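You operate a simulated robot arm through the tools that you are given. There is no shell and no other tool. Be economical: measure what you need, move in short steps, check, and stop when the job is done.

You run a simulated robot arm. Do the job below in one go: nothing can be reset, and whatever is moved stays where it is left.

## Task
Take the red card that says "spacers" from the bench top beside the label printer and leave it on the bench top before the label rolls. Put the 45 mm white disc from the bench top before the keyboard on the shelf beside the yellow crate and the 40 mm white disc on the upper shelf beside the large printer. Open the small printer drawer. Any order will do.
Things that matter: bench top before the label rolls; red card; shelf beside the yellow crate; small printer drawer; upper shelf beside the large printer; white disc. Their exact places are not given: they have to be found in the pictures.

The check looks at the end state, three seconds after you hand in, the way a careful person would. Anything else that was tipped, shoved, dropped, spilled or broken makes it a failure.

## Robot
A 7-joint arm with a fingered hand on a trunk, on a base that drives. Base frame: it is fixed to the floor where the robot stands at the start and does not move with it; the origin is under the middle of the robot, x ahead of it, y to its left, z up; the surface under the hand at the start is at about z = 950. Units: mm, rad, N and s.
With the tool pointing down near the work surface it reaches from about 340 to 700 mm from the robot's upright axis, wherever it stands. Its first joint turns from -1.204 to 3.002 rad. Places, roughly: bench top before the label rolls (117x23 cm) [880, 1380, 920]; shelf beside the yellow crate [800, 3000, 800]; small printer drawer [900, -100, 200]; upper shelf beside the large printer [800, 1100, 500]. Payload 3.2 kg.
The TCP is the grasp point between the finger pads, 26 mm short of the fingertips. In the tool frame z runs along the fingers and y along their closing line. Largest opening 88 mm; the body of the gripper starts 30 mm behind the TCP. The gripper is a hand of 5 fingers: y runs from the thumb to the fingers, the wrist lies at [-16, -108, -172] in the tool frame, and closing takes about 1.5 s.
Orientation is that of the tool frame in the base frame, as a unit quaternion [w, x, y, z]. With the fingers straight down and the wrist toward the robot, the tool's x, y and z point along [0, 1, 0], [1, 0, 0] and [0, 0, -1] of the base frame.

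## Interface
- The arm moves only by the tool arm_command. Its argument "series" is a list of rows, each a list of 6 numbers: the shift along the tool's x, y, z in mm, then the turn, a rotation vector about the tool's x, y, z in rad. In form: [[dx, dy, dz, wx, wy, wz], ...]. A call has 1 to 10 rows; each row shifts and turns the commanded pose from where the row before left it, along the tool's axes as they then stand. "fingers" is the gripper command, from -1 (shut) to 1 (fully open), values between in proportion, set as the call begins (left out, the last holds). Rows are played at 5 a second. More than 50 mm and 0.15 rad between two rows, or a gripper value outside its range, and nothing of the call is played. Where a pose cannot be reached the arm comes as near as it can. A force on the tool above 40 N (or 10 N above the force at the start of the call, whichever is more), or a blocked arm, ends the call early, and 0.2 s more pass. The fingers move at their own pace (about 72 mm/s each) and stop on an object; they squeeze with about 31 N. The grip force told is the motor's: it shows also when the fingers shut on nothing. Time passes only in rows, and 0.2 s behind the last, so rows that do not move let the fingers close. It gives the time, the measured TCP pose, the force on the tool (base axes), the opening and the grip force at its end, in the units of the frame above (readings bear some noise), with the torque about the TCP (base axes, N m) and any sound that the robot's microphone picked up.
- Cameras (640 x 400 px; columns grow to the right, rows downward): "scene" is now at [131.9, 23.8, 1413.2]; the picture's right is [0.27, -0.96, -0.00], its down [-0.58, -0.17, -0.80] and it looks along [0.77, 0.22, -0.60] (base axes); focal length 261 px, centre (320, 200). "wrist" rides on the gripper at [67, -97, -117] in the tool frame; the picture's right is [-0.71, 0.33, -0.62], its down [-0.65, -0.65, 0.39] and it looks along [-0.28, 0.68, 0.68] (tool axes); focal length 234 px, centre (320, 200).
- snapshot(camera): a new picture of that camera. The clock stands still meanwhile.
- slide_trunk(by): slides the trunk up (or, below 0, down) by that many mm; the arm and the scene camera ride with it, the base frame stays. It gives what a move gives, with no picture.
- steer(legs): drives the robot by 1 to 6 legs, each [ahead, left, turn to the left] in mm, mm and rad, along the robot's own axes; the way and the turn of a leg run together, so that a leg with both is an arc; at most 1500 mm and 3.142 rad a leg. The arm and the cameras ride along, it lands a little off, and it stops where it bumps. It gives what a move gives.
- move_fingers(index, middle, ring, little, thumb_bend, thumb_turn): sets how far each is bent, from 0 (flat) to 1 (curled in); at 0.3 the hand is open as for a grip, at 0.7 the pads meet at the TCP. One left out holds its place. A second passes; each finger stops where it meets its share of the squeeze, and holds until it gets a number again. A gripper value or a shape takes the hand back. It gives what a move gives, with no picture; readings hold the bend of each and the force on index, middle, ring, little, thumb and palm. thumb_turn goes from beside the hand (0) to across from the fingers (1), as for a grip.
- hand_shape(shape): the hand has 5 fingers and takes this shape, open, in about a second: jaw (thumb against the fingers, like two jaws); tri (thumb and two fingers); tip (a fingertip pinch); poke (one finger out to press); point (the index stretched); flat (the hand flat); cup (the hand cupped); fist (a fist). The gripper value then closes the fingers along that shape, each until it touches; the sizes above hold for jaw. It gives what a move gives, with no picture.
- aim_head(pan, tilt): turns the head with the scene camera to pan (to the left, within 1.501 rad either way) and tilt (down, from -0.506 to 1.204), counted from straight ahead of the robot. It gives what a move gives.
- pixel_to_xyz(camera, pixels): for up to 12 pixels [column, row] of the newest picture of that camera ("zoom" is the newest enlarged one), the place [x, y, z] in the base frame of the surface seen there, good to about 3 mm. The clock stands still meanwhile.
- inspect(camera, box): a new picture of the part [left, top, right, bottom] of that camera's present view, enlarged. The clock stands still meanwhile.
- finish_job(): hands the job in; it is judged then, once.

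Keep the steps short. Do not move on a guess: measure, check each grasp and each placing, and mend mistakes. In all there are 110 turns and 98 pictures (those below and enlarged ones count). Leave the gripper open and the arm clear of the work at the hand-in unless told otherwise, and finish with a single line.

The tools are called after "Call:" by a JSON object that holds its "method" and its "body". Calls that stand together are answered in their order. arm_command: Moves the arm, as the interface text tells. Its arguments: {"type":"object","properties":{"series":{"type":"array","items":{"type":"array","items":{"type":"number"}}},"fingers":{"type":"number"}},"required":["series"]} The other tools are called the same way: slide_trunk (by) slides the trunk up or down; hand_shape (shape) gives the hand a shape; move_fingers (index, middle, ring, little, thumb_bend, thumb_turn) moves the fingers one by one; steer (legs) drives the base; aim_head (pan, tilt) turns the head that bears the scene camera; snapshot (camera) takes a picture; pixel_to_xyz (camera, pixels) gives the place of the surface under pixels of a picture; inspect (camera, box) takes an enlarged picture of a part of a camera's view; finish_job () hands the job in.

At the start:

```text
time_s: 0.0
tool_pos: [543.2, -6.7, 1127.7]
orientation: [0.0, 0.707, 0.708, 0.001]
contact_force: [-0.5, -0.4, 0.1]
torque: [0.03, 0.0, 0.03]
width: 87.9
finger_force: 0.0
shape: jaw
bend: [0.3, 0.3, 0.3, 0.3, 0.3, 0.97]
finger forces: [0.1, 0.0, 0.0, 0.0, 0.0, 0.0]
trunk travel left (down, up): [-725.0, 115.0]
robot x, y, heading: [-3.7, -1.9, 0.001]
head pan, tilt: [0.278, 0.649]
```

scene: 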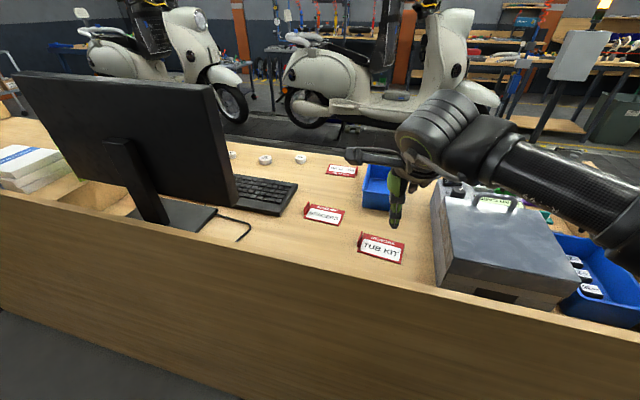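
wrist: 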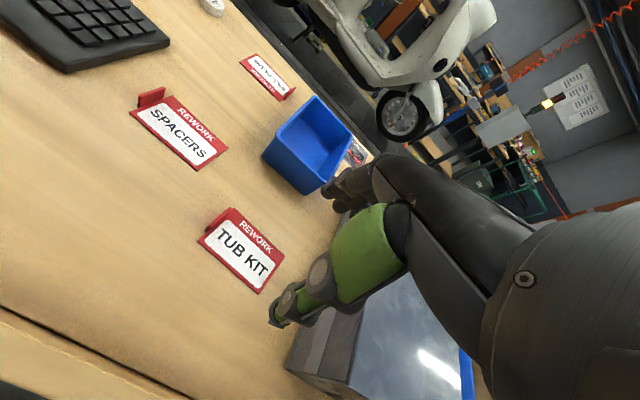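

I see three red cards (the "SPACERS" one near scene (323,214)) and three white discs near (233,155), (265,160), (300,160). I measure these first.

Call:
{"method": "inspect", "body": {"camera": "scene", "box": [200, 130, 420, 268]}}

Call:
{"method": "pixel_to_xyz", "body": {"camera": "scene", "pixels": [[233, 155], [265, 160], [300, 160], [324, 208], [322, 217], [340, 169], [265, 190], [380, 250], [375, 190], [480, 230], [30, 165]]}}

```text
2.90 times, centred on (310, 199) of scene
```

zoom: 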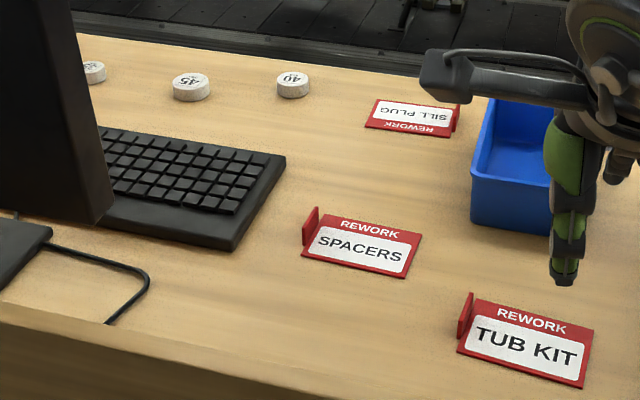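

```text
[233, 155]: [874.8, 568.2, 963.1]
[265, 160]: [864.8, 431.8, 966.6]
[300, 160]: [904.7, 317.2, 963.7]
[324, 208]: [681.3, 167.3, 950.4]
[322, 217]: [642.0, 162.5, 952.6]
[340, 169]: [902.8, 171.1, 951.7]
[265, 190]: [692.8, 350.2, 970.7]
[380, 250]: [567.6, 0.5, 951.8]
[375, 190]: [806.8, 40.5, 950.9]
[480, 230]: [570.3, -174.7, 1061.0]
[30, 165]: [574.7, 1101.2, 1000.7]
```

The card and discs are measured. Now I look left for the label rolls, the yellow crate and shelves.

Call:
{"method": "aim_head", "body": {"pan": 1.2, "tilt": 0.4}}

Call:
{"method": "snapshot", "body": {"camera": "scene"}}

Call:
{"method": "aim_head", "body": {"pan": -0.3, "tilt": 0.9}}

Call:
{"method": "snapshot", "body": {"camera": "scene"}}

```text
time_s: 1.2
tool_pos: [544.1, -6.7, 1128.4]
orientation: [0.0, 0.707, 0.708, 0.0]
contact_force: [-0.1, 0.6, 0.5]
torque: [0.0, 0.01, -0.01]
width: 88.0
finger_force: 0.0
shape: jaw
bend: [0.3, 0.3, 0.3, 0.3, 0.3, 0.97]
finger forces: [0.0, 0.0, 0.0, 0.0, 0.0, 0.0]
trunk travel left (down, up): [-725.0, 115.0]
robot x, y, heading: [0.5, -0.9, 0.008]
head pan, tilt: [1.201, 0.4]
```

```text
94 pictures are left
```

scene: 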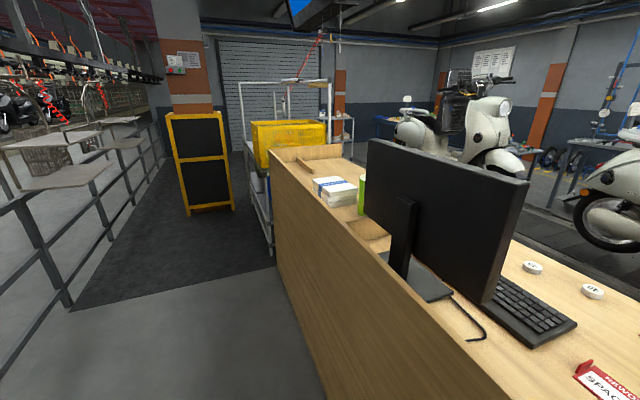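

```text
time_s: 2.8
tool_pos: [544.1, -7.5, 1127.8]
orientation: [0.0, 0.707, 0.708, 0.0]
contact_force: [-0.5, 0.0, 0.2]
torque: [-0.01, -0.01, -0.02]
width: 87.7
finger_force: 0.1
shape: jaw
bend: [0.3, 0.3, 0.3, 0.3, 0.3, 0.97]
finger forces: [0.1, 0.1, 0.1, 0.0, 0.1, 0.0]
trunk travel left (down, up): [-725.0, 115.0]
robot x, y, heading: [-0.8, 0.2, -0.0]
head pan, tilt: [-0.3, 0.901]
```

```text
93 pictures are left
```

scene: 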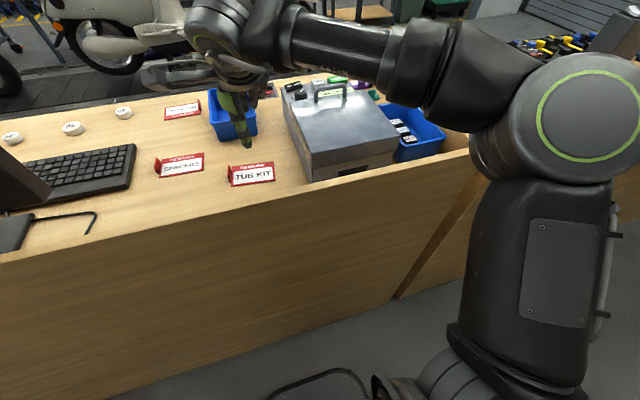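

I measure the bench edges and look around further: ahead over the bench, and right side.

Call:
{"method": "pixel_to_xyz", "body": {"camera": "scene", "pixels": [[200, 222], [380, 190], [470, 155], [395, 298], [480, 170], [590, 175], [200, 97], [50, 115], [630, 210], [300, 380], [30, 100]]}}

Call:
{"method": "aim_head", "body": {"pan": 1.2, "tilt": 0.6}}

Call:
{"method": "snapshot", "body": {"camera": "scene"}}

Call:
{"method": "pixel_to_xyz", "body": {"camera": "scene", "pixels": [[285, 90], [345, 115], [335, 140], [365, 140], [370, 180], [270, 100], [320, 90], [275, 200], [255, 190], [240, 100], [200, 160], [440, 120]]}}

Call:
{"method": "aim_head", "body": {"pan": 0.4, "tilt": 0.35}}

Call:
{"method": "snapshot", "body": {"camera": "scene"}}

Call:
{"method": "aim_head", "body": {"pan": -1.0, "tilt": 0.4}}

Call:
{"method": "snapshot", "body": {"camera": "scene"}}

```text
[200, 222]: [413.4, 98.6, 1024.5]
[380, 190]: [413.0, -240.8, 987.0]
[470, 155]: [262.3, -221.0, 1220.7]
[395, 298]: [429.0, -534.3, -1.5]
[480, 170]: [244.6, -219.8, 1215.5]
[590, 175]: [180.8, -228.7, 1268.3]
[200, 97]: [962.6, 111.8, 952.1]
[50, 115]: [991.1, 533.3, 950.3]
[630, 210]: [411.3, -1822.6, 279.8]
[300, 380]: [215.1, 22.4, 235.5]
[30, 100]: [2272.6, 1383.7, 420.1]
```

```text
time_s: 4.4
tool_pos: [544.2, -7.0, 1128.1]
orientation: [-0.001, 0.707, 0.708, -0.001]
contact_force: [0.6, 0.2, 0.6]
torque: [0.0, -0.03, 0.01]
width: 87.7
finger_force: 0.2
shape: jaw
bend: [0.3, 0.3, 0.3, 0.3, 0.3, 0.97]
finger forces: [0.0, 0.0, 0.0, 0.1, 0.0, 0.0]
trunk travel left (down, up): [-725.0, 115.0]
robot x, y, heading: [0.2, 0.6, -0.003]
head pan, tilt: [1.201, 0.6]
```

```text
92 pictures are left
```

scene: 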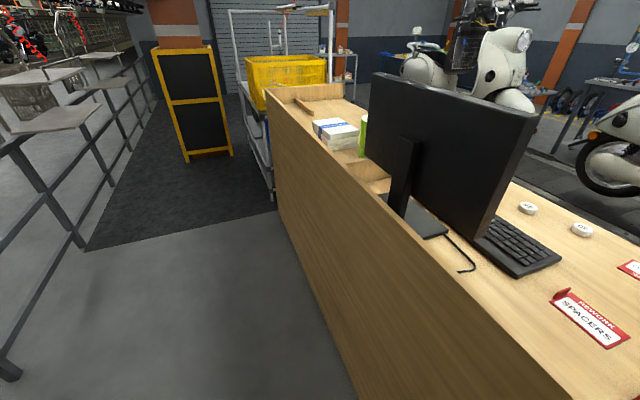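

```text
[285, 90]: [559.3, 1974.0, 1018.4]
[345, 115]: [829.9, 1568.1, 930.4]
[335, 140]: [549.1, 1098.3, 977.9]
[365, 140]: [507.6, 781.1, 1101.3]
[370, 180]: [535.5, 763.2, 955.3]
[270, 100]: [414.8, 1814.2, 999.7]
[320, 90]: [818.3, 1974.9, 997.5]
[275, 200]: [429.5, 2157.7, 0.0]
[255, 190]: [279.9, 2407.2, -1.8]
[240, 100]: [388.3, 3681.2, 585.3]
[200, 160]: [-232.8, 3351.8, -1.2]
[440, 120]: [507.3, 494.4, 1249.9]
```

```text
time_s: 5.5
tool_pos: [544.6, -6.6, 1128.1]
orientation: [0.0, 0.706, 0.708, 0.0]
contact_force: [0.7, 0.2, 0.1]
torque: [0.0, -0.02, -0.05]
width: 87.6
finger_force: 0.1
shape: jaw
bend: [0.3, 0.3, 0.3, 0.3, 0.3, 0.97]
finger forces: [0.0, 0.0, 0.0, 0.1, 0.1, 0.0]
trunk travel left (down, up): [-725.0, 115.0]
robot x, y, heading: [0.3, -1.7, -0.002]
head pan, tilt: [0.4, 0.351]
```

```text
91 pictures are left
```

scene: 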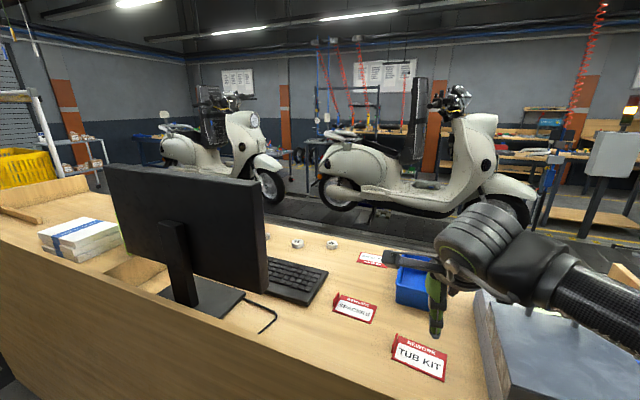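

```text
time_s: 7.1
tool_pos: [541.9, -6.8, 1127.0]
orientation: [0.0, 0.706, 0.708, 0.001]
contact_force: [-0.2, -0.1, 0.4]
torque: [0.01, 0.01, 0.01]
width: 87.8
finger_force: 0.1
shape: jaw
bend: [0.3, 0.3, 0.3, 0.3, 0.3, 0.97]
finger forces: [0.1, 0.1, 0.1, 0.0, 0.0, 0.0]
trunk travel left (down, up): [-725.0, 115.0]
robot x, y, heading: [-0.6, 0.6, 0.004]
head pan, tilt: [-1.0, 0.4]
```

```text
90 pictures are left
```

scene: 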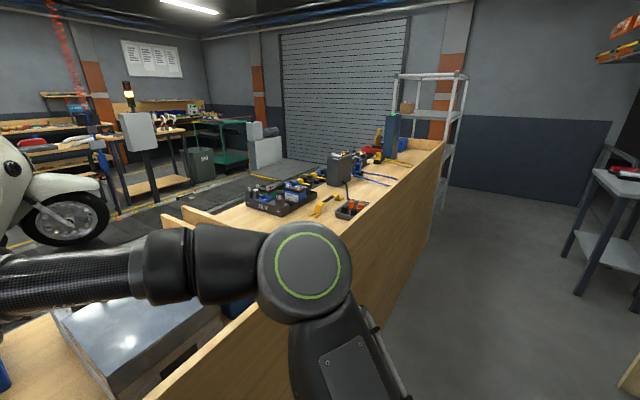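

I measure the right-hand route and aisle behind the bench.

Call:
{"method": "pixel_to_xyz", "body": {"camera": "scene", "pixels": [[430, 230], [445, 205], [435, 145], [400, 143], [215, 210], [100, 225], [60, 240], [150, 200], [470, 75], [280, 205], [350, 130], [165, 350]]}}

Call:
{"method": "slide_trunk", "body": {"by": 110}}

Call:
{"method": "aim_head", "body": {"pan": 0.75, "tilt": 0.35}}

Call:
{"method": "snapshot", "body": {"camera": "scene"}}

Call:
{"method": "pixel_to_xyz", "body": {"camera": "scene", "pixels": [[60, 150], [150, 130], [230, 195], [330, 220], [330, 240], [420, 190], [480, 200], [500, 230], [100, 200], [560, 240], [400, 215], [270, 175]]}}

```text
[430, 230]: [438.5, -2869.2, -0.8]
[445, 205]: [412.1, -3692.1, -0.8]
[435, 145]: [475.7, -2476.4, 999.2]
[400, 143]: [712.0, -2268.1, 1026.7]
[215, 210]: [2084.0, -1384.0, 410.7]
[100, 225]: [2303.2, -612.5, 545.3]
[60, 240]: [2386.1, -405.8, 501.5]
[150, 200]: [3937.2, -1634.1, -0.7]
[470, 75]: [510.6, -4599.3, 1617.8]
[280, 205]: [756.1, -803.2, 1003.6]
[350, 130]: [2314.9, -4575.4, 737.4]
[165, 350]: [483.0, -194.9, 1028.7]
```

```text
time_s: 8.5
tool_pos: [543.3, -8.0, 1237.8]
orientation: [-0.001, 0.706, 0.708, 0.0]
contact_force: [-1.0, -0.4, 0.2]
torque: [0.02, -0.02, -0.02]
width: 87.7
finger_force: 0.1
shape: jaw
bend: [0.3, 0.3, 0.3, 0.3, 0.3, 0.97]
finger forces: [0.0, 0.0, 0.0, 0.1, 0.0, 0.1]
trunk travel left (down, up): [-835.0, 5.0]
robot x, y, heading: [5.2, -1.5, -0.001]
head pan, tilt: [-1.0, 0.4]
```

```text
time_s: 10.3
tool_pos: [543.2, -7.0, 1238.4]
orientation: [0.0, 0.707, 0.708, 0.0]
contact_force: [0.6, 0.2, -0.3]
torque: [0.0, 0.01, 0.01]
width: 87.8
finger_force: 0.1
shape: jaw
bend: [0.3, 0.3, 0.3, 0.3, 0.3, 0.97]
finger forces: [0.0, 0.1, 0.0, 0.0, 0.1, 0.0]
trunk travel left (down, up): [-835.0, 5.0]
robot x, y, heading: [2.7, -1.6, 0.002]
head pan, tilt: [0.75, 0.351]
```

```text
89 pictures are left
```

scene: 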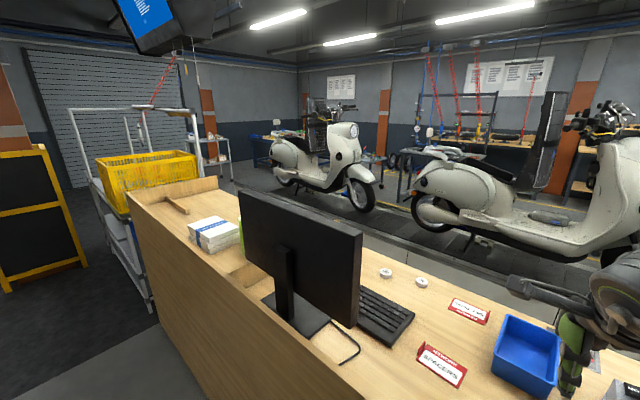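

```text
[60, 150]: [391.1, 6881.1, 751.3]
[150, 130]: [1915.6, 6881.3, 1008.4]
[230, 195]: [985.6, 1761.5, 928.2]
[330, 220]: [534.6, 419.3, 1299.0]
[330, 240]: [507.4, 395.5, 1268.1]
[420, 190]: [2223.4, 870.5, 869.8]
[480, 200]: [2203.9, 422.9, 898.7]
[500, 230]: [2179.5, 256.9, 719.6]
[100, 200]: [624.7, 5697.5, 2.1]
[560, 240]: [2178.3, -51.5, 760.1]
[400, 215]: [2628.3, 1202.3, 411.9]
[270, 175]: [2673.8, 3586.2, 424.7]
```

I measure where the raised platform starts (aisle width) and the crate/cart.

Call:
{"method": "pixel_to_xyz", "body": {"camera": "scene", "pixels": [[430, 240], [425, 250], [420, 262], [250, 180], [245, 190], [120, 175], [180, 165], [100, 180], [150, 305], [130, 250], [215, 180], [160, 195]]}}

Call:
{"method": "inspect", "body": {"camera": "scene", "box": [40, 80, 280, 320]}}

Call:
{"method": "inspect", "body": {"camera": "scene", "box": [340, 200, 540, 325]}}

```text
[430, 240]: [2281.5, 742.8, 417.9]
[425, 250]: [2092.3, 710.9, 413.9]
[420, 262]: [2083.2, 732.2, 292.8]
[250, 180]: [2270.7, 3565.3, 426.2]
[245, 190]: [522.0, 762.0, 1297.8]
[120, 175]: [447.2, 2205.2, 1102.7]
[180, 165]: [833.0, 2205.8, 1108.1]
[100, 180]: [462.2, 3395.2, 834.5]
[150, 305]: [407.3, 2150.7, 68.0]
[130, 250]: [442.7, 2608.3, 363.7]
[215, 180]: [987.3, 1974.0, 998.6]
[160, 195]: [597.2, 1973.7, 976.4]
```

```text
1.67 times, centred on (160, 200) of scene
```

zoom: 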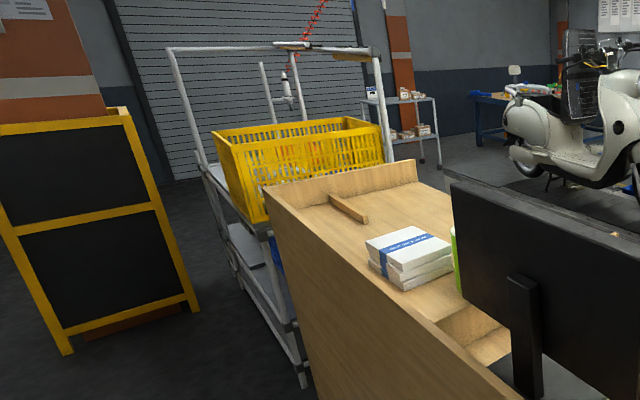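

```text
3.20 times, centred on (440, 262) of scene
```

zoom: 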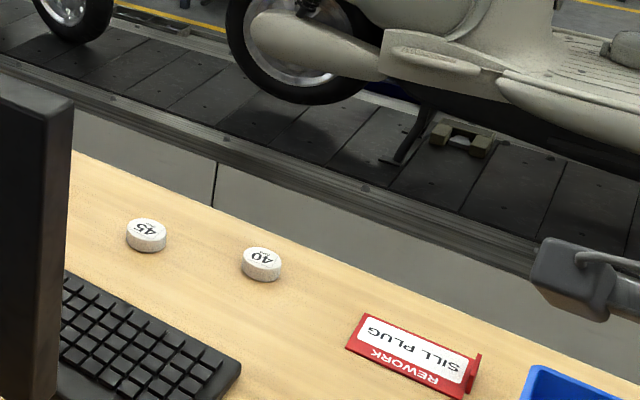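

The bench's open side faces the aisle (x≈985 to 2083), so I need to go around. The right side looks clear: back off, turn right, drive along the bench front, and look.

Call:
{"method": "steer", "body": {"legs": [[-350, 0, 0], [0, 0, -1.5708], [1300, 0, 0]]}}

Call:
{"method": "aim_head", "body": {"pan": 0.5, "tilt": 0.45}}

Call:
{"method": "snapshot", "body": {"camera": "scene"}}

Call:
{"method": "pixel_to_xyz", "body": {"camera": "scene", "pixels": [[320, 300], [300, 200], [350, 250], [400, 250], [450, 200], [450, 250], [250, 150], [500, 150], [500, 250], [550, 200]]}}

```text
time_s: 22.6
tool_pos: [-408.1, -1849.9, 1237.2]
orientation: [0.001, 1.0, -0.015, -0.001]
contact_force: [-0.3, -0.1, 0.0]
torque: [-0.01, -0.03, 0.02]
width: 87.8
finger_force: 0.0
shape: jaw
bend: [0.3, 0.3, 0.3, 0.3, 0.3, 0.97]
finger forces: [0.1, 0.0, 0.0, 0.0, 0.0, 0.1]
trunk travel left (down, up): [-835.0, 5.0]
robot x, y, heading: [-384.7, -1305.6, -1.6]
head pan, tilt: [0.75, 0.351]
```

```text
time_s: 23.4
tool_pos: [-406.5, -1850.7, 1237.9]
orientation: [-0.001, 1.0, -0.015, -0.001]
contact_force: [0.0, 0.2, -0.8]
torque: [0.01, -0.01, 0.01]
width: 87.8
finger_force: 0.1
shape: jaw
bend: [0.3, 0.3, 0.3, 0.3, 0.3, 0.97]
finger forces: [0.1, 0.0, 0.0, 0.1, 0.0, 0.0]
trunk travel left (down, up): [-835.0, 5.0]
robot x, y, heading: [-381.8, -1308.5, -1.605]
head pan, tilt: [0.499, 0.45]
```

```text
86 pictures are left
```

scene: 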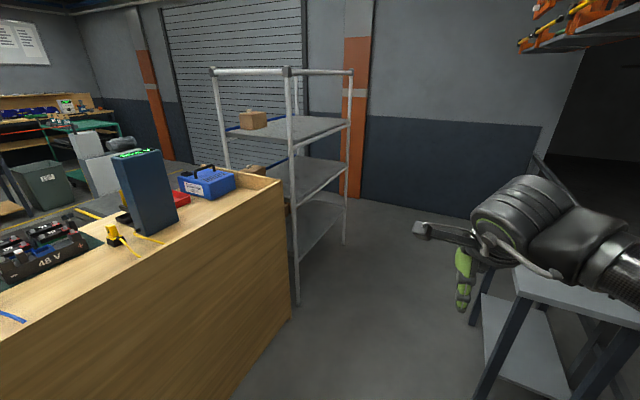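

```text
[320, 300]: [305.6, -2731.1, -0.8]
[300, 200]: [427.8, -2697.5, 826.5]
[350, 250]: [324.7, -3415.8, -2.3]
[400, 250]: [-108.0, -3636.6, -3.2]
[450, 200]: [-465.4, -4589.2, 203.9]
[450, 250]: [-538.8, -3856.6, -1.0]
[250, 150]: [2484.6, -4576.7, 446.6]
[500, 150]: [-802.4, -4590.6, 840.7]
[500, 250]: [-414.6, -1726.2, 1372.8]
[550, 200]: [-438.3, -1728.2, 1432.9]
```

A rack stands at the bench end with a passage between it and the wall. I measure the rack's far posts and the table on the right.

Call:
{"method": "pixel_to_xyz", "body": {"camera": "scene", "pixels": [[345, 242], [298, 303], [350, 75], [345, 122], [213, 72], [515, 275], [478, 395], [472, 325], [545, 330], [530, 270], [570, 310], [228, 128]]}}

Call:
{"method": "aim_head", "body": {"pan": -0.5, "tilt": 0.5}}

Call:
{"method": "snapshot", "body": {"camera": "scene"}}

```text
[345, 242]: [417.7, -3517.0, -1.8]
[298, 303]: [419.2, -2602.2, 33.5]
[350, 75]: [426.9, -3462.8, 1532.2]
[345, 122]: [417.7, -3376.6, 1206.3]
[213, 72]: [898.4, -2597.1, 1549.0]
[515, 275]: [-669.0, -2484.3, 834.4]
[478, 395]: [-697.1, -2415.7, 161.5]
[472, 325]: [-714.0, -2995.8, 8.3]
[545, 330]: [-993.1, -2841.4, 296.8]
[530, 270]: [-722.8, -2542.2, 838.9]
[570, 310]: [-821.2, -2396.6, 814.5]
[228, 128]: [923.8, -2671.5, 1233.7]
```

```text
time_s: 24.6
tool_pos: [-407.1, -1850.0, 1238.1]
orientation: [0.0, 1.0, -0.015, 0.001]
contact_force: [-0.1, 0.7, 0.1]
torque: [0.03, -0.01, 0.02]
width: 87.6
finger_force: 0.0
shape: jaw
bend: [0.3, 0.3, 0.3, 0.3, 0.3, 0.97]
finger forces: [0.0, 0.1, 0.0, 0.0, 0.0, 0.0]
trunk travel left (down, up): [-835.0, 5.0]
robot x, y, heading: [-382.9, -1308.4, -1.597]
head pan, tilt: [-0.499, 0.499]
```

```text
85 pictures are left
```

scene: 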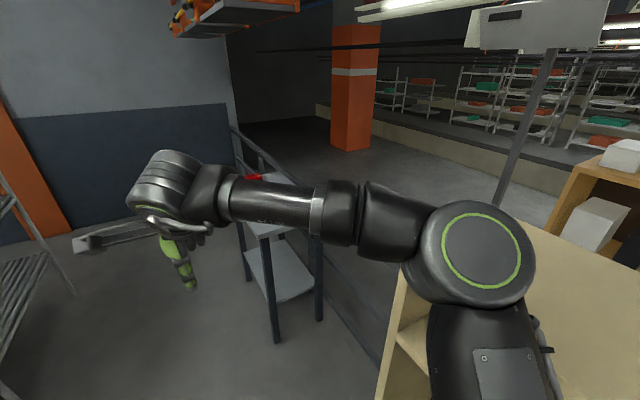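

Rack spans x 418–910, y −2600…−3520; wall at y −4590. I pull the arm in for a smaller turning circle, then drive to the passage.

Call:
{"method": "arm_command", "body": {"series": [[0, -45, 0, 0, 0, 0], [0, -45, 0, 0, 0, 0], [0, -45, 0, 0, 0, 0], [0, -45, 0, 0, 0, 0], [0, 0, 0, 0, 0, 0]]}}

Call:
{"method": "steer", "body": {"legs": [[0, 260, 0.028], [1400, 0, 0]]}}

```text
time_s: 25.8
tool_pos: [-403.8, -1673.1, 1237.9]
orientation: [0.0, 1.0, -0.015, 0.001]
contact_force: [0.3, -0.2, 0.1]
torque: [0.01, 0.01, 0.05]
width: 88.0
finger_force: 0.0
shape: jaw
bend: [0.3, 0.3, 0.3, 0.3, 0.3, 0.97]
finger forces: [0.1, 0.0, 0.1, 0.0, 0.0, 0.1]
trunk travel left (down, up): [-835.0, 5.0]
robot x, y, heading: [-384.0, -1307.9, -1.608]
head pan, tilt: [-0.499, 0.499]
```

```text
time_s: 34.3
tool_pos: [-129.3, -3087.9, 1237.9]
orientation: [0.0, 1.0, 0.002, 0.001]
contact_force: [-0.2, 0.5, -0.5]
torque: [0.0, -0.01, -0.01]
width: 87.9
finger_force: 0.1
shape: jaw
bend: [0.3, 0.3, 0.3, 0.3, 0.3, 0.97]
finger forces: [0.0, 0.1, 0.0, 0.0, 0.1, 0.1]
trunk travel left (down, up): [-835.0, 5.0]
robot x, y, heading: [-115.6, -2721.4, -1.567]
head pan, tilt: [-0.499, 0.499]
```

I'm at (−116, −2721). Next: forward to y≈−4030, turn to face +x, and look ahead.

Call:
{"method": "steer", "body": {"legs": [[1320, 0, 0], [0, 0, 1.567]]}}

Call:
{"method": "aim_head", "body": {"pan": 0.5, "tilt": 0.5}}

Call:
{"method": "snapshot", "body": {"camera": "scene"}}

Call:
{"method": "pixel_to_xyz", "body": {"camera": "scene", "pixels": [[100, 200], [200, 200], [250, 250], [300, 180], [320, 250], [400, 200], [450, 180], [360, 160], [200, 300], [270, 160]]}}

```text
time_s: 44.8
tool_pos: [245.2, -4072.0, 1239.2]
orientation: [0.0, 0.711, 0.704, 0.001]
contact_force: [0.3, 0.1, -0.1]
torque: [0.01, 0.0, -0.01]
width: 87.6
finger_force: 0.2
shape: jaw
bend: [0.3, 0.3, 0.3, 0.3, 0.3, 0.97]
finger forces: [0.1, 0.0, 0.1, 0.0, 0.0, 0.0]
trunk travel left (down, up): [-835.0, 5.0]
robot x, y, heading: [-118.9, -4055.5, -0.013]
head pan, tilt: [-0.499, 0.499]
```

```text
time_s: 46.1
tool_pos: [245.7, -4073.6, 1238.0]
orientation: [0.0, 0.711, 0.703, 0.0]
contact_force: [0.6, 0.4, 0.1]
torque: [0.0, -0.03, -0.01]
width: 88.0
finger_force: 0.0
shape: jaw
bend: [0.3, 0.3, 0.3, 0.3, 0.3, 0.97]
finger forces: [0.1, 0.0, 0.1, 0.1, 0.0, 0.0]
trunk travel left (down, up): [-835.0, 5.0]
robot x, y, heading: [-120.9, -4058.7, -0.008]
head pan, tilt: [0.499, 0.499]
```

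```text
84 pictures are left
```

scene: 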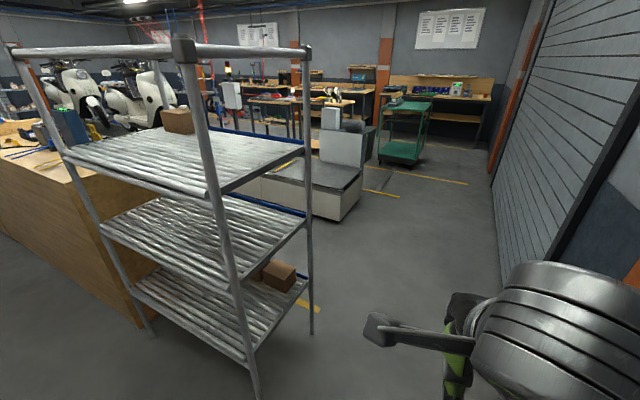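

```text
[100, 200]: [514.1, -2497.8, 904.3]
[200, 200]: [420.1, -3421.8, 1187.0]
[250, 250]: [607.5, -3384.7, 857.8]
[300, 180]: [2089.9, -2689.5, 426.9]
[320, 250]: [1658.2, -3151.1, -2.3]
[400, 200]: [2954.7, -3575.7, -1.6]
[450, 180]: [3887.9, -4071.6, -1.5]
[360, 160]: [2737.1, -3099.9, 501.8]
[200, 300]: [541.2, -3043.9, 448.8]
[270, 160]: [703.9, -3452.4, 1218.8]
```

The passage is open, with the aisle between the rack and platform (x 985–2085). I drive to x≈1530 and turn to face +y.

Call:
{"method": "steer", "body": {"legs": [[825, 0, 0.01], [825, 0, 0], [0, 0, 1.57], [1300, 0, 0]]}}

Call:
{"method": "aim_head", "body": {"pan": 0.3, "tilt": 0.5}}

Call:
{"method": "snapshot", "body": {"camera": "scene"}}

```text
time_s: 64.5
tool_pos: [1525.5, -2386.4, 1238.4]
orientation: [-0.001, -0.005, 1.0, 0.0]
contact_force: [-0.3, 0.8, 0.0]
torque: [0.02, 0.04, 0.0]
width: 87.9
finger_force: 0.0
shape: jaw
bend: [0.3, 0.3, 0.3, 0.3, 0.3, 0.97]
finger forces: [0.0, 0.0, 0.0, 0.0, 0.0, 0.0]
trunk travel left (down, up): [-835.0, 5.0]
robot x, y, heading: [1518.7, -2750.3, 1.575]
head pan, tilt: [0.499, 0.499]
```

```text
time_s: 65.2
tool_pos: [1525.2, -2385.4, 1238.0]
orientation: [-0.001, -0.004, 1.0, 0.0]
contact_force: [0.7, -0.4, 0.7]
torque: [0.02, 0.01, 0.0]
width: 87.9
finger_force: 0.0
shape: jaw
bend: [0.3, 0.3, 0.3, 0.3, 0.3, 0.97]
finger forces: [0.0, 0.0, 0.0, 0.1, 0.1, 0.0]
trunk travel left (down, up): [-835.0, 5.0]
robot x, y, heading: [1519.6, -2750.6, 1.577]
head pan, tilt: [0.3, 0.499]
```

```text
83 pictures are left
```

scene: 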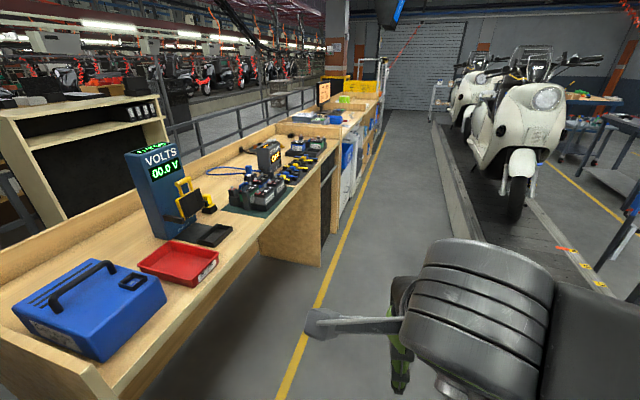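

The aisle is clear with a yellow line on the floor. I drive on to y≈−100 and look at the bench's under-shelves.

Call:
{"method": "steer", "body": {"legs": [[1350, 0, -0.005], [1350, 0, 0]]}}

Call:
{"method": "aim_head", "body": {"pan": 1.2, "tilt": 0.7}}

Call:
{"method": "snapshot", "body": {"camera": "scene"}}

Call:
{"method": "aim_head", "body": {"pan": 0.5, "tilt": 0.6}}

Call:
{"method": "snapshot", "body": {"camera": "scene"}}

```text
time_s: 78.3
tool_pos: [1480.5, 296.8, 1239.1]
orientation: [-0.001, -0.003, 1.0, 0.0]
contact_force: [0.2, 0.3, 0.3]
torque: [0.01, 0.0, 0.0]
width: 87.7
finger_force: 0.0
shape: jaw
bend: [0.3, 0.3, 0.3, 0.3, 0.3, 0.97]
finger forces: [0.0, 0.0, 0.0, 0.0, 0.1, 0.0]
trunk travel left (down, up): [-835.0, 5.0]
robot x, y, heading: [1472.1, -63.1, 1.573]
head pan, tilt: [0.3, 0.499]
```

```text
time_s: 79.5
tool_pos: [1482.1, 297.2, 1240.0]
orientation: [-0.001, -0.004, 1.0, 0.0]
contact_force: [0.2, -0.8, 0.6]
torque: [0.0, 0.01, 0.06]
width: 87.9
finger_force: 0.1
shape: jaw
bend: [0.3, 0.3, 0.3, 0.3, 0.3, 0.97]
finger forces: [0.0, 0.0, 0.1, 0.0, 0.1, 0.0]
trunk travel left (down, up): [-835.0, 5.0]
robot x, y, heading: [1470.9, -65.8, 1.575]
head pan, tilt: [1.201, 0.7]
```

```text
82 pictures are left
```

scene: 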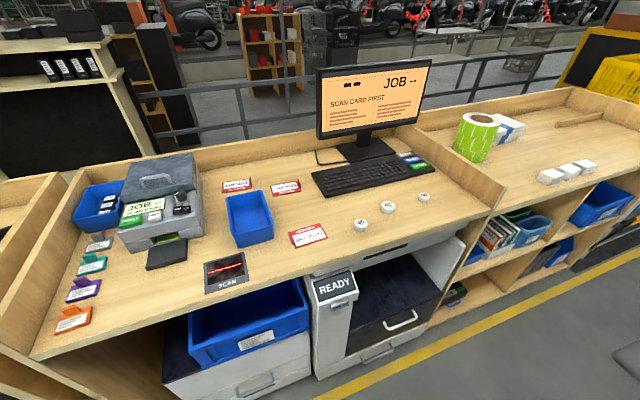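

```text
time_s: 80.5
tool_pos: [1479.7, 296.5, 1237.7]
orientation: [-0.001, -0.004, 1.0, 0.0]
contact_force: [-0.3, 0.5, 0.9]
torque: [-0.01, 0.0, 0.0]
width: 87.7
finger_force: 0.1
shape: jaw
bend: [0.3, 0.3, 0.3, 0.3, 0.3, 0.97]
finger forces: [0.0, 0.0, 0.0, 0.0, 0.1, 0.0]
trunk travel left (down, up): [-835.0, 5.0]
robot x, y, heading: [1474.0, -69.1, 1.574]
head pan, tilt: [0.499, 0.6]
```

```text
81 pictures are left
```

scene: 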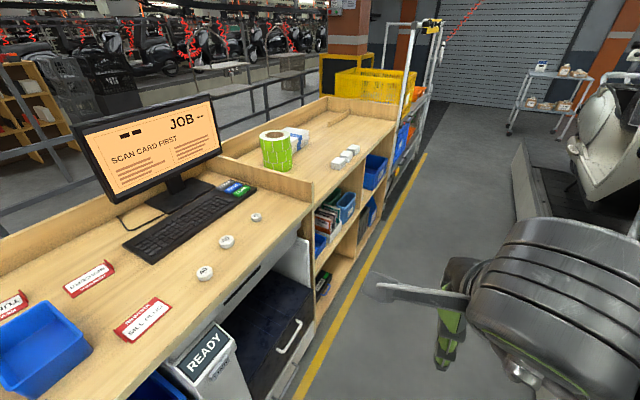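

I see it all: discs on the front edge, spacers card, the big printer (READY) with the shelf to its right (y≈1100), and the small printer at lower left. I turn to face the bench and shift to y≈320.

Call:
{"method": "steer", "body": {"legs": [[0, 0, 1.567], [0, -390, 0]]}}

Call:
{"method": "aim_head", "body": {"pan": 0.0, "tilt": 0.9}}

Call:
{"method": "snapshot", "body": {"camera": "scene"}}

```text
time_s: 86.9
tool_pos: [1098.6, 322.1, 1239.0]
orientation: [0.001, 0.716, -0.698, 0.001]
contact_force: [0.0, -0.3, -0.6]
torque: [-0.01, 0.02, -0.03]
width: 87.9
finger_force: 0.1
shape: jaw
bend: [0.3, 0.3, 0.3, 0.3, 0.3, 0.97]
finger forces: [0.0, 0.0, 0.1, 0.1, 0.1, 0.1]
trunk travel left (down, up): [-835.0, 5.0]
robot x, y, heading: [1461.4, 323.4, -3.117]
head pan, tilt: [0.499, 0.6]
```

```text
time_s: 87.8
tool_pos: [1098.5, 321.1, 1238.3]
orientation: [0.0, 0.717, -0.698, 0.0]
contact_force: [0.3, -0.6, 0.2]
torque: [-0.02, 0.0, 0.0]
width: 87.6
finger_force: 0.0
shape: jaw
bend: [0.3, 0.3, 0.3, 0.3, 0.3, 0.97]
finger forces: [0.0, 0.0, 0.1, 0.0, 0.0, 0.0]
trunk travel left (down, up): [-835.0, 5.0]
robot x, y, heading: [1466.9, 325.6, -3.121]
head pan, tilt: [0.0, 0.901]
```

```text
80 pictures are left
```

scene: 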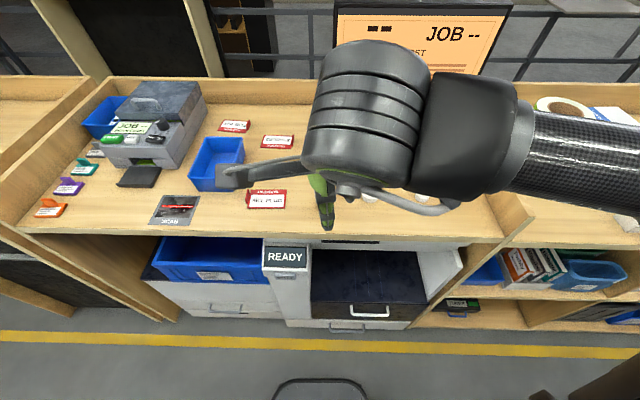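

I measure the printer fronts, drawers, shelf and the sills here.

Call:
{"method": "pixel_to_xyz", "body": {"camera": "scene", "pixels": [[320, 383], [285, 260], [285, 282], [365, 312], [348, 327], [240, 309], [215, 275], [480, 290], [460, 310], [590, 285], [560, 310], [350, 240]]}}

Call:
{"method": "inspect", "body": {"camera": "scene", "box": [130, 220, 470, 340]}}

Call:
{"method": "inspect", "body": {"camera": "scene", "box": [400, 200, 640, 340]}}

```text
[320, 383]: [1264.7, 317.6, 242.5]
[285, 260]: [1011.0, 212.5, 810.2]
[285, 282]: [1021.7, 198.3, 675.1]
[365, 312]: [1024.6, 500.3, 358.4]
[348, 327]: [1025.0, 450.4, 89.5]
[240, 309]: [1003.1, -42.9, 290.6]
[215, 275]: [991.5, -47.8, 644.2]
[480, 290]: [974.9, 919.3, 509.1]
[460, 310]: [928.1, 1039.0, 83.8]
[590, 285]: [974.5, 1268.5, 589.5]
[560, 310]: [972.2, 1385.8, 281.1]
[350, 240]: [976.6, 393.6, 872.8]
```

```text
1.88 times, centred on (300, 280) of scene
```

zoom: 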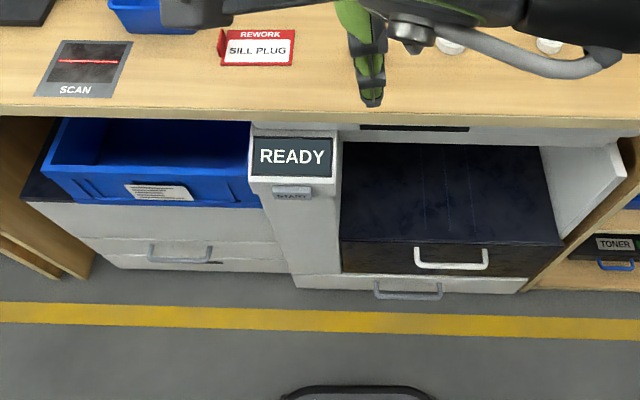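

```text
2.67 times, centred on (520, 270) of scene
```

zoom: 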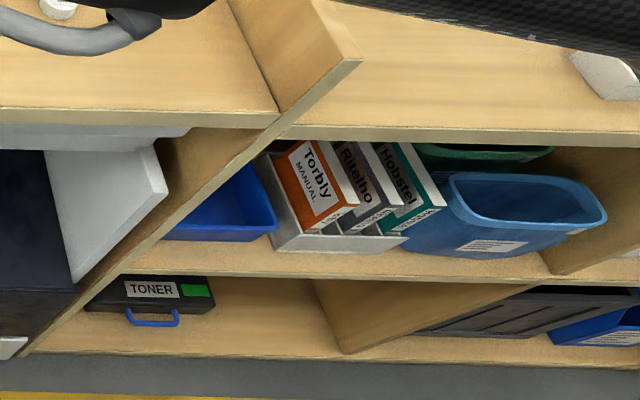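

Robot front is ~202 mm ahead of its axis; printers protrude to x≈1025. I drive 150 mm closer and look with the wrist camera.

Call:
{"method": "steer", "body": {"legs": [[150, 0, -0.02]]}}

Call:
{"method": "snapshot", "body": {"camera": "wrist"}}

Call:
{"method": "snapshot", "body": {"camera": "scene"}}

```text
time_s: 89.2
tool_pos: [953.8, 327.2, 1238.3]
orientation: [0.001, 0.709, -0.705, 0.0]
contact_force: [-0.4, -0.3, -1.2]
torque: [0.01, 0.0, 0.0]
width: 87.8
finger_force: 0.1
shape: jaw
bend: [0.3, 0.3, 0.3, 0.3, 0.3, 0.97]
finger forces: [0.1, 0.0, 0.0, 0.0, 0.0, 0.0]
trunk travel left (down, up): [-835.0, 5.0]
robot x, y, heading: [1319.0, 320.5, -3.135]
head pan, tilt: [0.0, 0.901]
```

```text
77 pictures are left
```

wrist: 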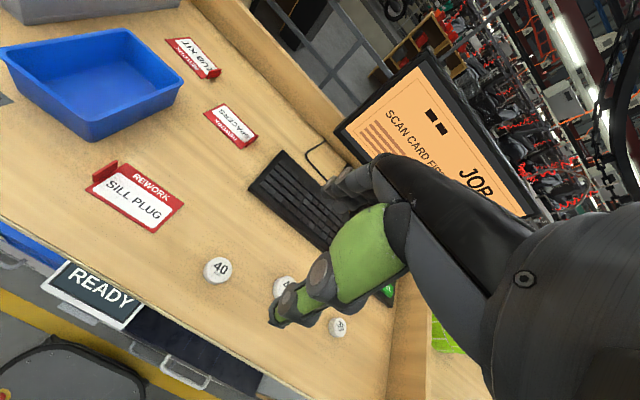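

```text
76 pictures are left
```

scene: 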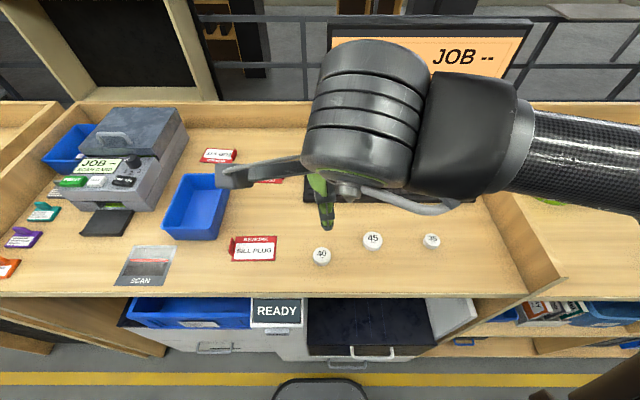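

Discs read 40, 45 and 35. I measure the disc tops and rims.

Call:
{"method": "inspect", "body": {"camera": "scene", "box": [290, 215, 450, 315]}}

Call:
{"method": "pixel_to_xyz", "body": {"camera": "zoom", "pixels": [[127, 153], [331, 96], [565, 97], [127, 190], [331, 135], [90, 155], [165, 155], [295, 98], [368, 98], [127, 168], [331, 115]]}}

```text
4.00 times, centred on (370, 265) of scene
```

zoom: 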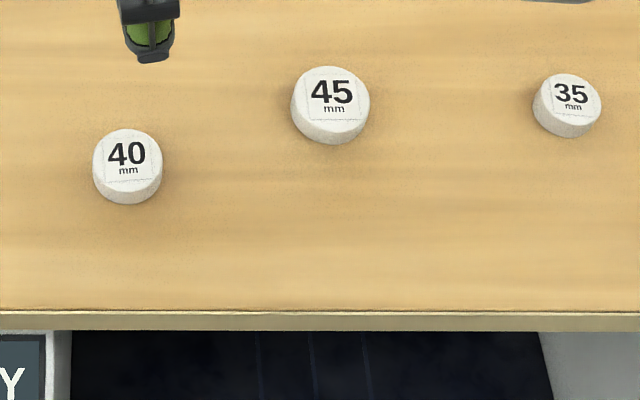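

```text
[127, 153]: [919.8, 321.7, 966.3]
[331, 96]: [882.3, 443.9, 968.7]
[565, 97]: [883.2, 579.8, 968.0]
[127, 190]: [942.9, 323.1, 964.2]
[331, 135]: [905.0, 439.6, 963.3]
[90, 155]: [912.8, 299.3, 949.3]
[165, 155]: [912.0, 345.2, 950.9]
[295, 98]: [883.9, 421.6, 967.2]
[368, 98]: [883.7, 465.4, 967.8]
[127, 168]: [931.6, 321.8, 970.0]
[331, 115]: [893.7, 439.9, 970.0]
```

The 40 disc is centred at about (924, 322), top at z 968. I move over it and down to z≈1040.

Call:
{"method": "arm_command", "body": {"series": [[5, 30, 0, 0, 0, 0], [0, 0, 50, 0, 0, 0], [0, 0, 50, 0, 0, 0], [0, 0, 50, 0, 0, 0], [0, 0, 48, 0, 0, 0], [0, 0, 0, 0, 0, 0]], "fingers": 1}}

Call:
{"method": "snapshot", "body": {"camera": "wrist"}}

Call:
{"method": "inspect", "body": {"camera": "scene", "box": [220, 150, 440, 288]}}

```text
time_s: 90.6
tool_pos: [923.9, 323.1, 1039.7]
orientation: [0.0, 0.709, -0.705, 0.001]
contact_force: [-0.7, 1.0, 0.4]
torque: [0.0, 0.05, -0.01]
width: 87.8
finger_force: 0.0
shape: jaw
bend: [0.3, 0.3, 0.3, 0.3, 0.3, 0.97]
finger forces: [0.0, 0.0, 0.0, 0.0, 0.0, 0.1]
trunk travel left (down, up): [-835.0, 5.0]
robot x, y, heading: [1319.5, 321.5, -3.14]
head pan, tilt: [0.0, 0.901]
```

```text
74 pictures are left
```

wrist: 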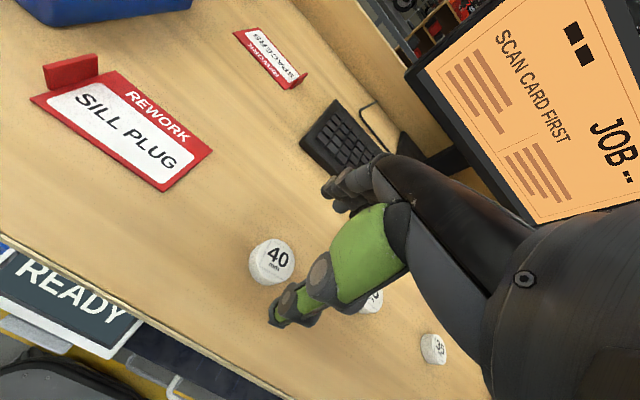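

```text
2.90 times, centred on (330, 219) of scene
```

zoom: 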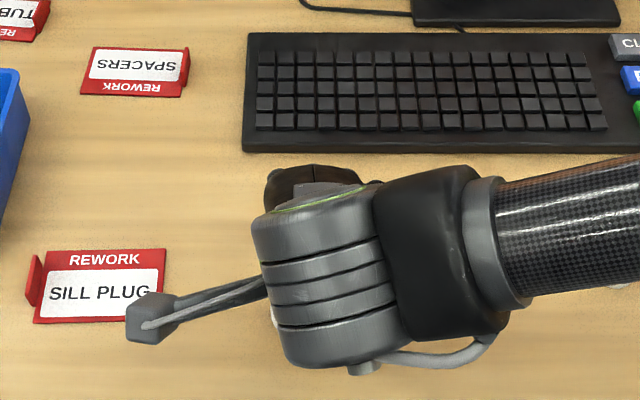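

The hand is centred over the 40 disc, nothing else close. I descend to z≈978 (tips just above the bench) and close.

Call:
{"method": "arm_command", "body": {"series": [[0, 0, 30, 0, 0, 0], [0, 0, 32, 0, 0, 0], [0, 0, 0, 0, 0, 0]]}}

Call:
{"method": "snapshot", "body": {"camera": "wrist"}}

Call:
{"method": "arm_command", "body": {"series": [[0, 0, 0, 0, 0, 0], [0, 0, 0, 0, 0, 0], [0, 0, 0, 0, 0, 0], [0, 0, 0, 0, 0, 0], [0, 0, 0, 0, 0, 0], [0, 0, 0, 0, 0, 0], [0, 0, 0, 0, 0, 0], [0, 0, 0, 0, 0, 0]], "fingers": -1}}

Call:
{"method": "snapshot", "body": {"camera": "wrist"}}

```text
time_s: 91.4
tool_pos: [923.4, 323.0, 978.5]
orientation: [0.0, 0.709, -0.705, 0.001]
contact_force: [0.6, 0.1, 0.3]
torque: [0.03, 0.01, 0.06]
width: 88.0
finger_force: 0.0
shape: jaw
bend: [0.3, 0.3, 0.3, 0.3, 0.3, 0.97]
finger forces: [0.0, 0.0, 0.0, 0.1, 0.0, 0.0]
trunk travel left (down, up): [-835.0, 5.0]
robot x, y, heading: [1320.3, 319.0, -3.139]
head pan, tilt: [0.0, 0.901]
```

```text
72 pictures are left
```

wrist: 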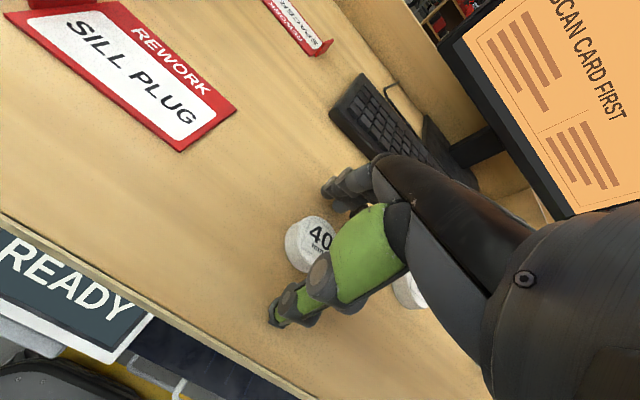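

```text
time_s: 93.2
tool_pos: [923.2, 322.4, 977.1]
orientation: [0.0, 0.709, -0.706, 0.001]
contact_force: [-0.6, 0.0, 0.4]
torque: [-0.02, 0.02, -0.03]
width: 32.6
finger_force: 30.7
shape: jaw
bend: [0.54, 0.48, 0.73, 0.6, 0.4, 1.0]
finger forces: [16.1, 9.9, 0.1, 0.0, 26.2, 0.0]
trunk travel left (down, up): [-835.0, 5.0]
robot x, y, heading: [1316.7, 318.8, -3.136]
head pan, tilt: [0.0, 0.901]
```

```text
71 pictures are left
```

wrist: 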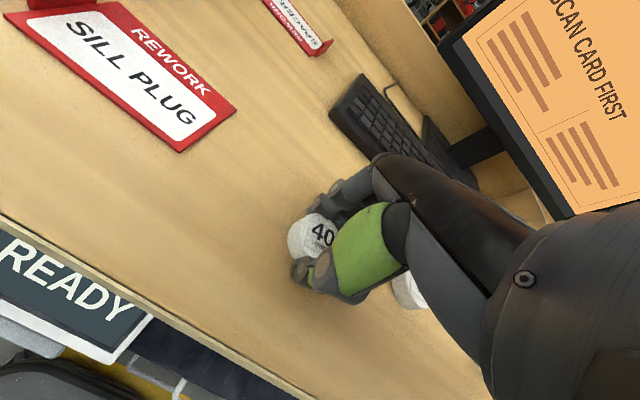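

Thumb, index and middle hold the disc (forces 26/16/10 N). I lift it 100 mm and check.

Call:
{"method": "arm_command", "body": {"series": [[0, 0, -20, 0, 0, 0], [0, 0, -40, 0, 0, 0], [0, 0, -50, 0, 0, 0], [0, 0, -50, 0, 0, 0], [0, 0, 0, 0, 0, 0]]}}

Call:
{"method": "inspect", "body": {"camera": "wrist", "box": [200, 100, 520, 300]}}

```text
time_s: 94.4
tool_pos: [922.1, 321.3, 1139.2]
orientation: [-0.001, 0.709, -0.705, 0.0]
contact_force: [0.1, -0.3, 0.1]
torque: [-0.02, 0.03, 0.05]
width: 32.6
finger_force: 30.8
shape: jaw
bend: [0.54, 0.48, 0.73, 0.6, 0.4, 1.0]
finger forces: [16.4, 9.8, 0.0, 0.0, 26.2, 0.0]
trunk travel left (down, up): [-835.0, 5.0]
robot x, y, heading: [1319.7, 318.4, -3.141]
head pan, tilt: [0.0, 0.901]
```

```text
2.00 times, centred on (360, 200) of wrist
```

zoom: 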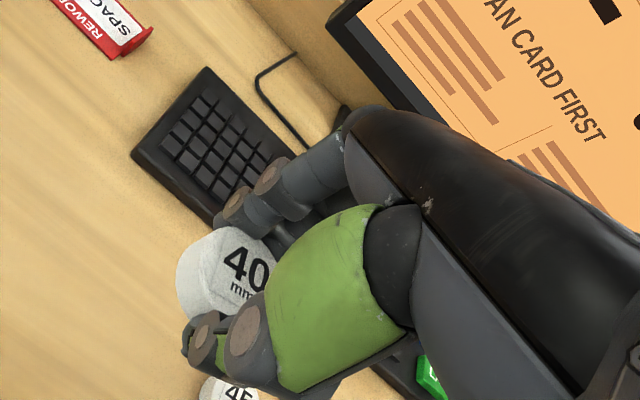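

The disc is held firm and level. I back away, shift to y≈1050 and look at the shelf.

Call:
{"method": "steer", "body": {"legs": [[-320, 0, 0], [0, -730, 0]]}}

Call:
{"method": "aim_head", "body": {"pan": 0.0, "tilt": 0.8}}

Call:
{"method": "slide_trunk", "body": {"by": -450}}

Call:
{"method": "snapshot", "body": {"camera": "scene"}}

```text
time_s: 100.1
tool_pos: [1232.9, 1051.3, 1137.7]
orientation: [0.0, 0.716, -0.698, 0.0]
contact_force: [0.2, -0.7, 0.4]
torque: [0.01, -0.04, 0.04]
width: 32.6
finger_force: 31.0
shape: jaw
bend: [0.54, 0.48, 0.73, 0.6, 0.4, 1.0]
finger forces: [16.5, 9.8, 0.1, 0.1, 26.2, 0.0]
trunk travel left (down, up): [-835.0, 5.0]
robot x, y, heading: [1628.1, 1059.1, -3.11]
head pan, tilt: [0.0, 0.901]
```

```text
time_s: 100.8
tool_pos: [1232.2, 1052.8, 1138.0]
orientation: [0.001, 0.716, -0.698, 0.001]
contact_force: [0.0, -0.7, 0.1]
torque: [-0.04, 0.0, 0.05]
width: 32.5
finger_force: 31.4
shape: jaw
bend: [0.54, 0.48, 0.73, 0.6, 0.4, 1.0]
finger forces: [16.5, 9.8, 0.0, 0.0, 26.1, 0.0]
trunk travel left (down, up): [-835.0, 5.0]
robot x, y, heading: [1625.6, 1055.4, -3.117]
head pan, tilt: [0.0, 0.799]
```

```text
refused: -450 is not a number from -400 to 400
```

```text
69 pictures are left
```

scene: 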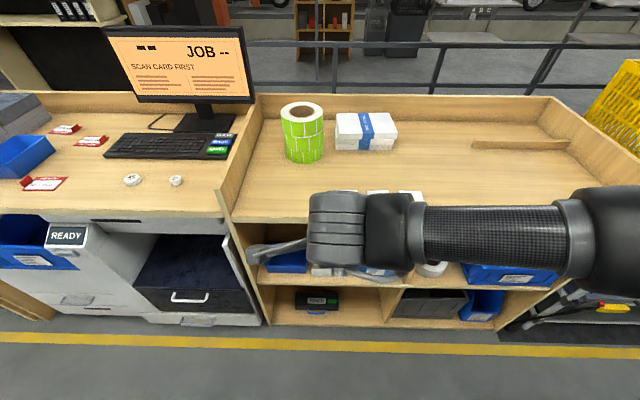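

Call:
{"method": "slide_trunk", "body": {"by": -350}}

Call:
{"method": "aim_head", "body": {"pan": 0.1, "tilt": 0.6}}

Call:
{"method": "snapshot", "body": {"camera": "scene"}}

Call:
{"method": "snapshot", "body": {"camera": "wrist"}}

```text
time_s: 104.2
tool_pos: [1232.6, 1052.3, 787.6]
orientation: [0.001, 0.717, -0.698, 0.001]
contact_force: [0.1, -0.6, -1.3]
torque: [-0.02, -0.02, 0.03]
width: 32.3
finger_force: 30.8
shape: jaw
bend: [0.54, 0.48, 0.73, 0.6, 0.4, 1.0]
finger forces: [16.4, 9.7, 0.0, 0.0, 26.2, 0.1]
trunk travel left (down, up): [-485.0, 355.0]
robot x, y, heading: [1628.8, 1057.9, -3.119]
head pan, tilt: [0.0, 0.799]
```

```text
time_s: 104.9
tool_pos: [1232.0, 1052.5, 788.2]
orientation: [0.001, 0.716, -0.698, 0.0]
contact_force: [-0.4, 0.1, 0.3]
torque: [0.02, 0.0, 0.0]
width: 32.7
finger_force: 31.4
shape: jaw
bend: [0.54, 0.48, 0.73, 0.6, 0.4, 1.0]
finger forces: [16.5, 9.8, 0.0, 0.0, 26.1, 0.1]
trunk travel left (down, up): [-485.0, 355.0]
robot x, y, heading: [1625.4, 1058.5, -3.115]
head pan, tilt: [0.099, 0.6]
```

```text
68 pictures are left
```

scene: 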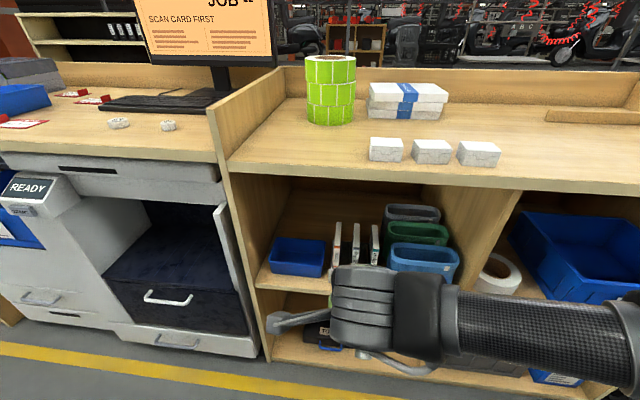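

```text
67 pictures are left
```

wrist: 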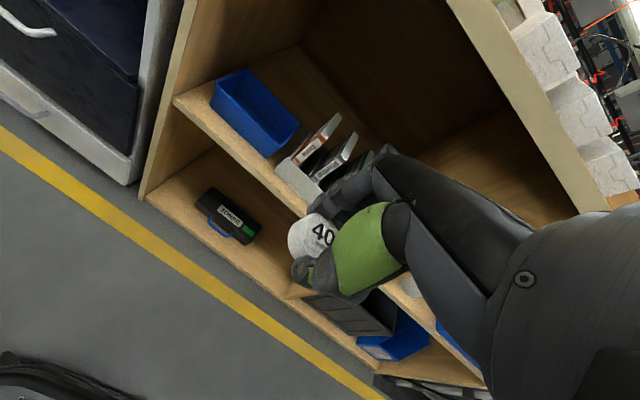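

I measure the shelf surface, free strip and items in the wrist picture.

Call:
{"method": "pixel_to_xyz", "body": {"camera": "wrist", "pixels": [[175, 98], [192, 100], [220, 128], [248, 162], [278, 170], [305, 213], [262, 120], [265, 158], [275, 185], [215, 112], [298, 128], [300, 60]]}}

Call:
{"method": "inspect", "body": {"camera": "scene", "box": [200, 160, 500, 348]}}

Call:
{"method": "pixel_to_xyz", "body": {"camera": "scene", "pixels": [[262, 262], [262, 283], [300, 283], [325, 285], [270, 270], [296, 276], [290, 240], [323, 245], [332, 230], [290, 200], [345, 180], [230, 172]]}}

```text
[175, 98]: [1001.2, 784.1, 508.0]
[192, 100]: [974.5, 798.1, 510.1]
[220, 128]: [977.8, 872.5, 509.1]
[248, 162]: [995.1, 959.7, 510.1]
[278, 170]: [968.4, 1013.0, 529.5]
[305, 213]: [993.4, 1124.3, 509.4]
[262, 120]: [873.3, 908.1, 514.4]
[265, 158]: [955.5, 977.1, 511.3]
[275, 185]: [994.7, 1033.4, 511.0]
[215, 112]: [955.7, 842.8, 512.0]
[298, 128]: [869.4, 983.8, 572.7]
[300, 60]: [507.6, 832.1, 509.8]
```

```text
2.13 times, centred on (350, 254) of scene
```

zoom: 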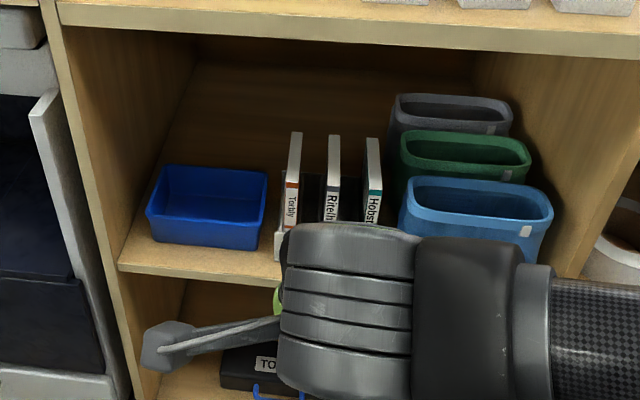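

```text
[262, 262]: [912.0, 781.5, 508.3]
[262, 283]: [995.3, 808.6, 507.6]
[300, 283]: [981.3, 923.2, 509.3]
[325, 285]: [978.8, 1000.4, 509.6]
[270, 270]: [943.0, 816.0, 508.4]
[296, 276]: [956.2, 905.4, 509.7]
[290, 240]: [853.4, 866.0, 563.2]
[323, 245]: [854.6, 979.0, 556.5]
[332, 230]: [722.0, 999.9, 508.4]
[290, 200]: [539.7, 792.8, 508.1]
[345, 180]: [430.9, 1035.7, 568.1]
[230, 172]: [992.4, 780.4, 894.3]
```

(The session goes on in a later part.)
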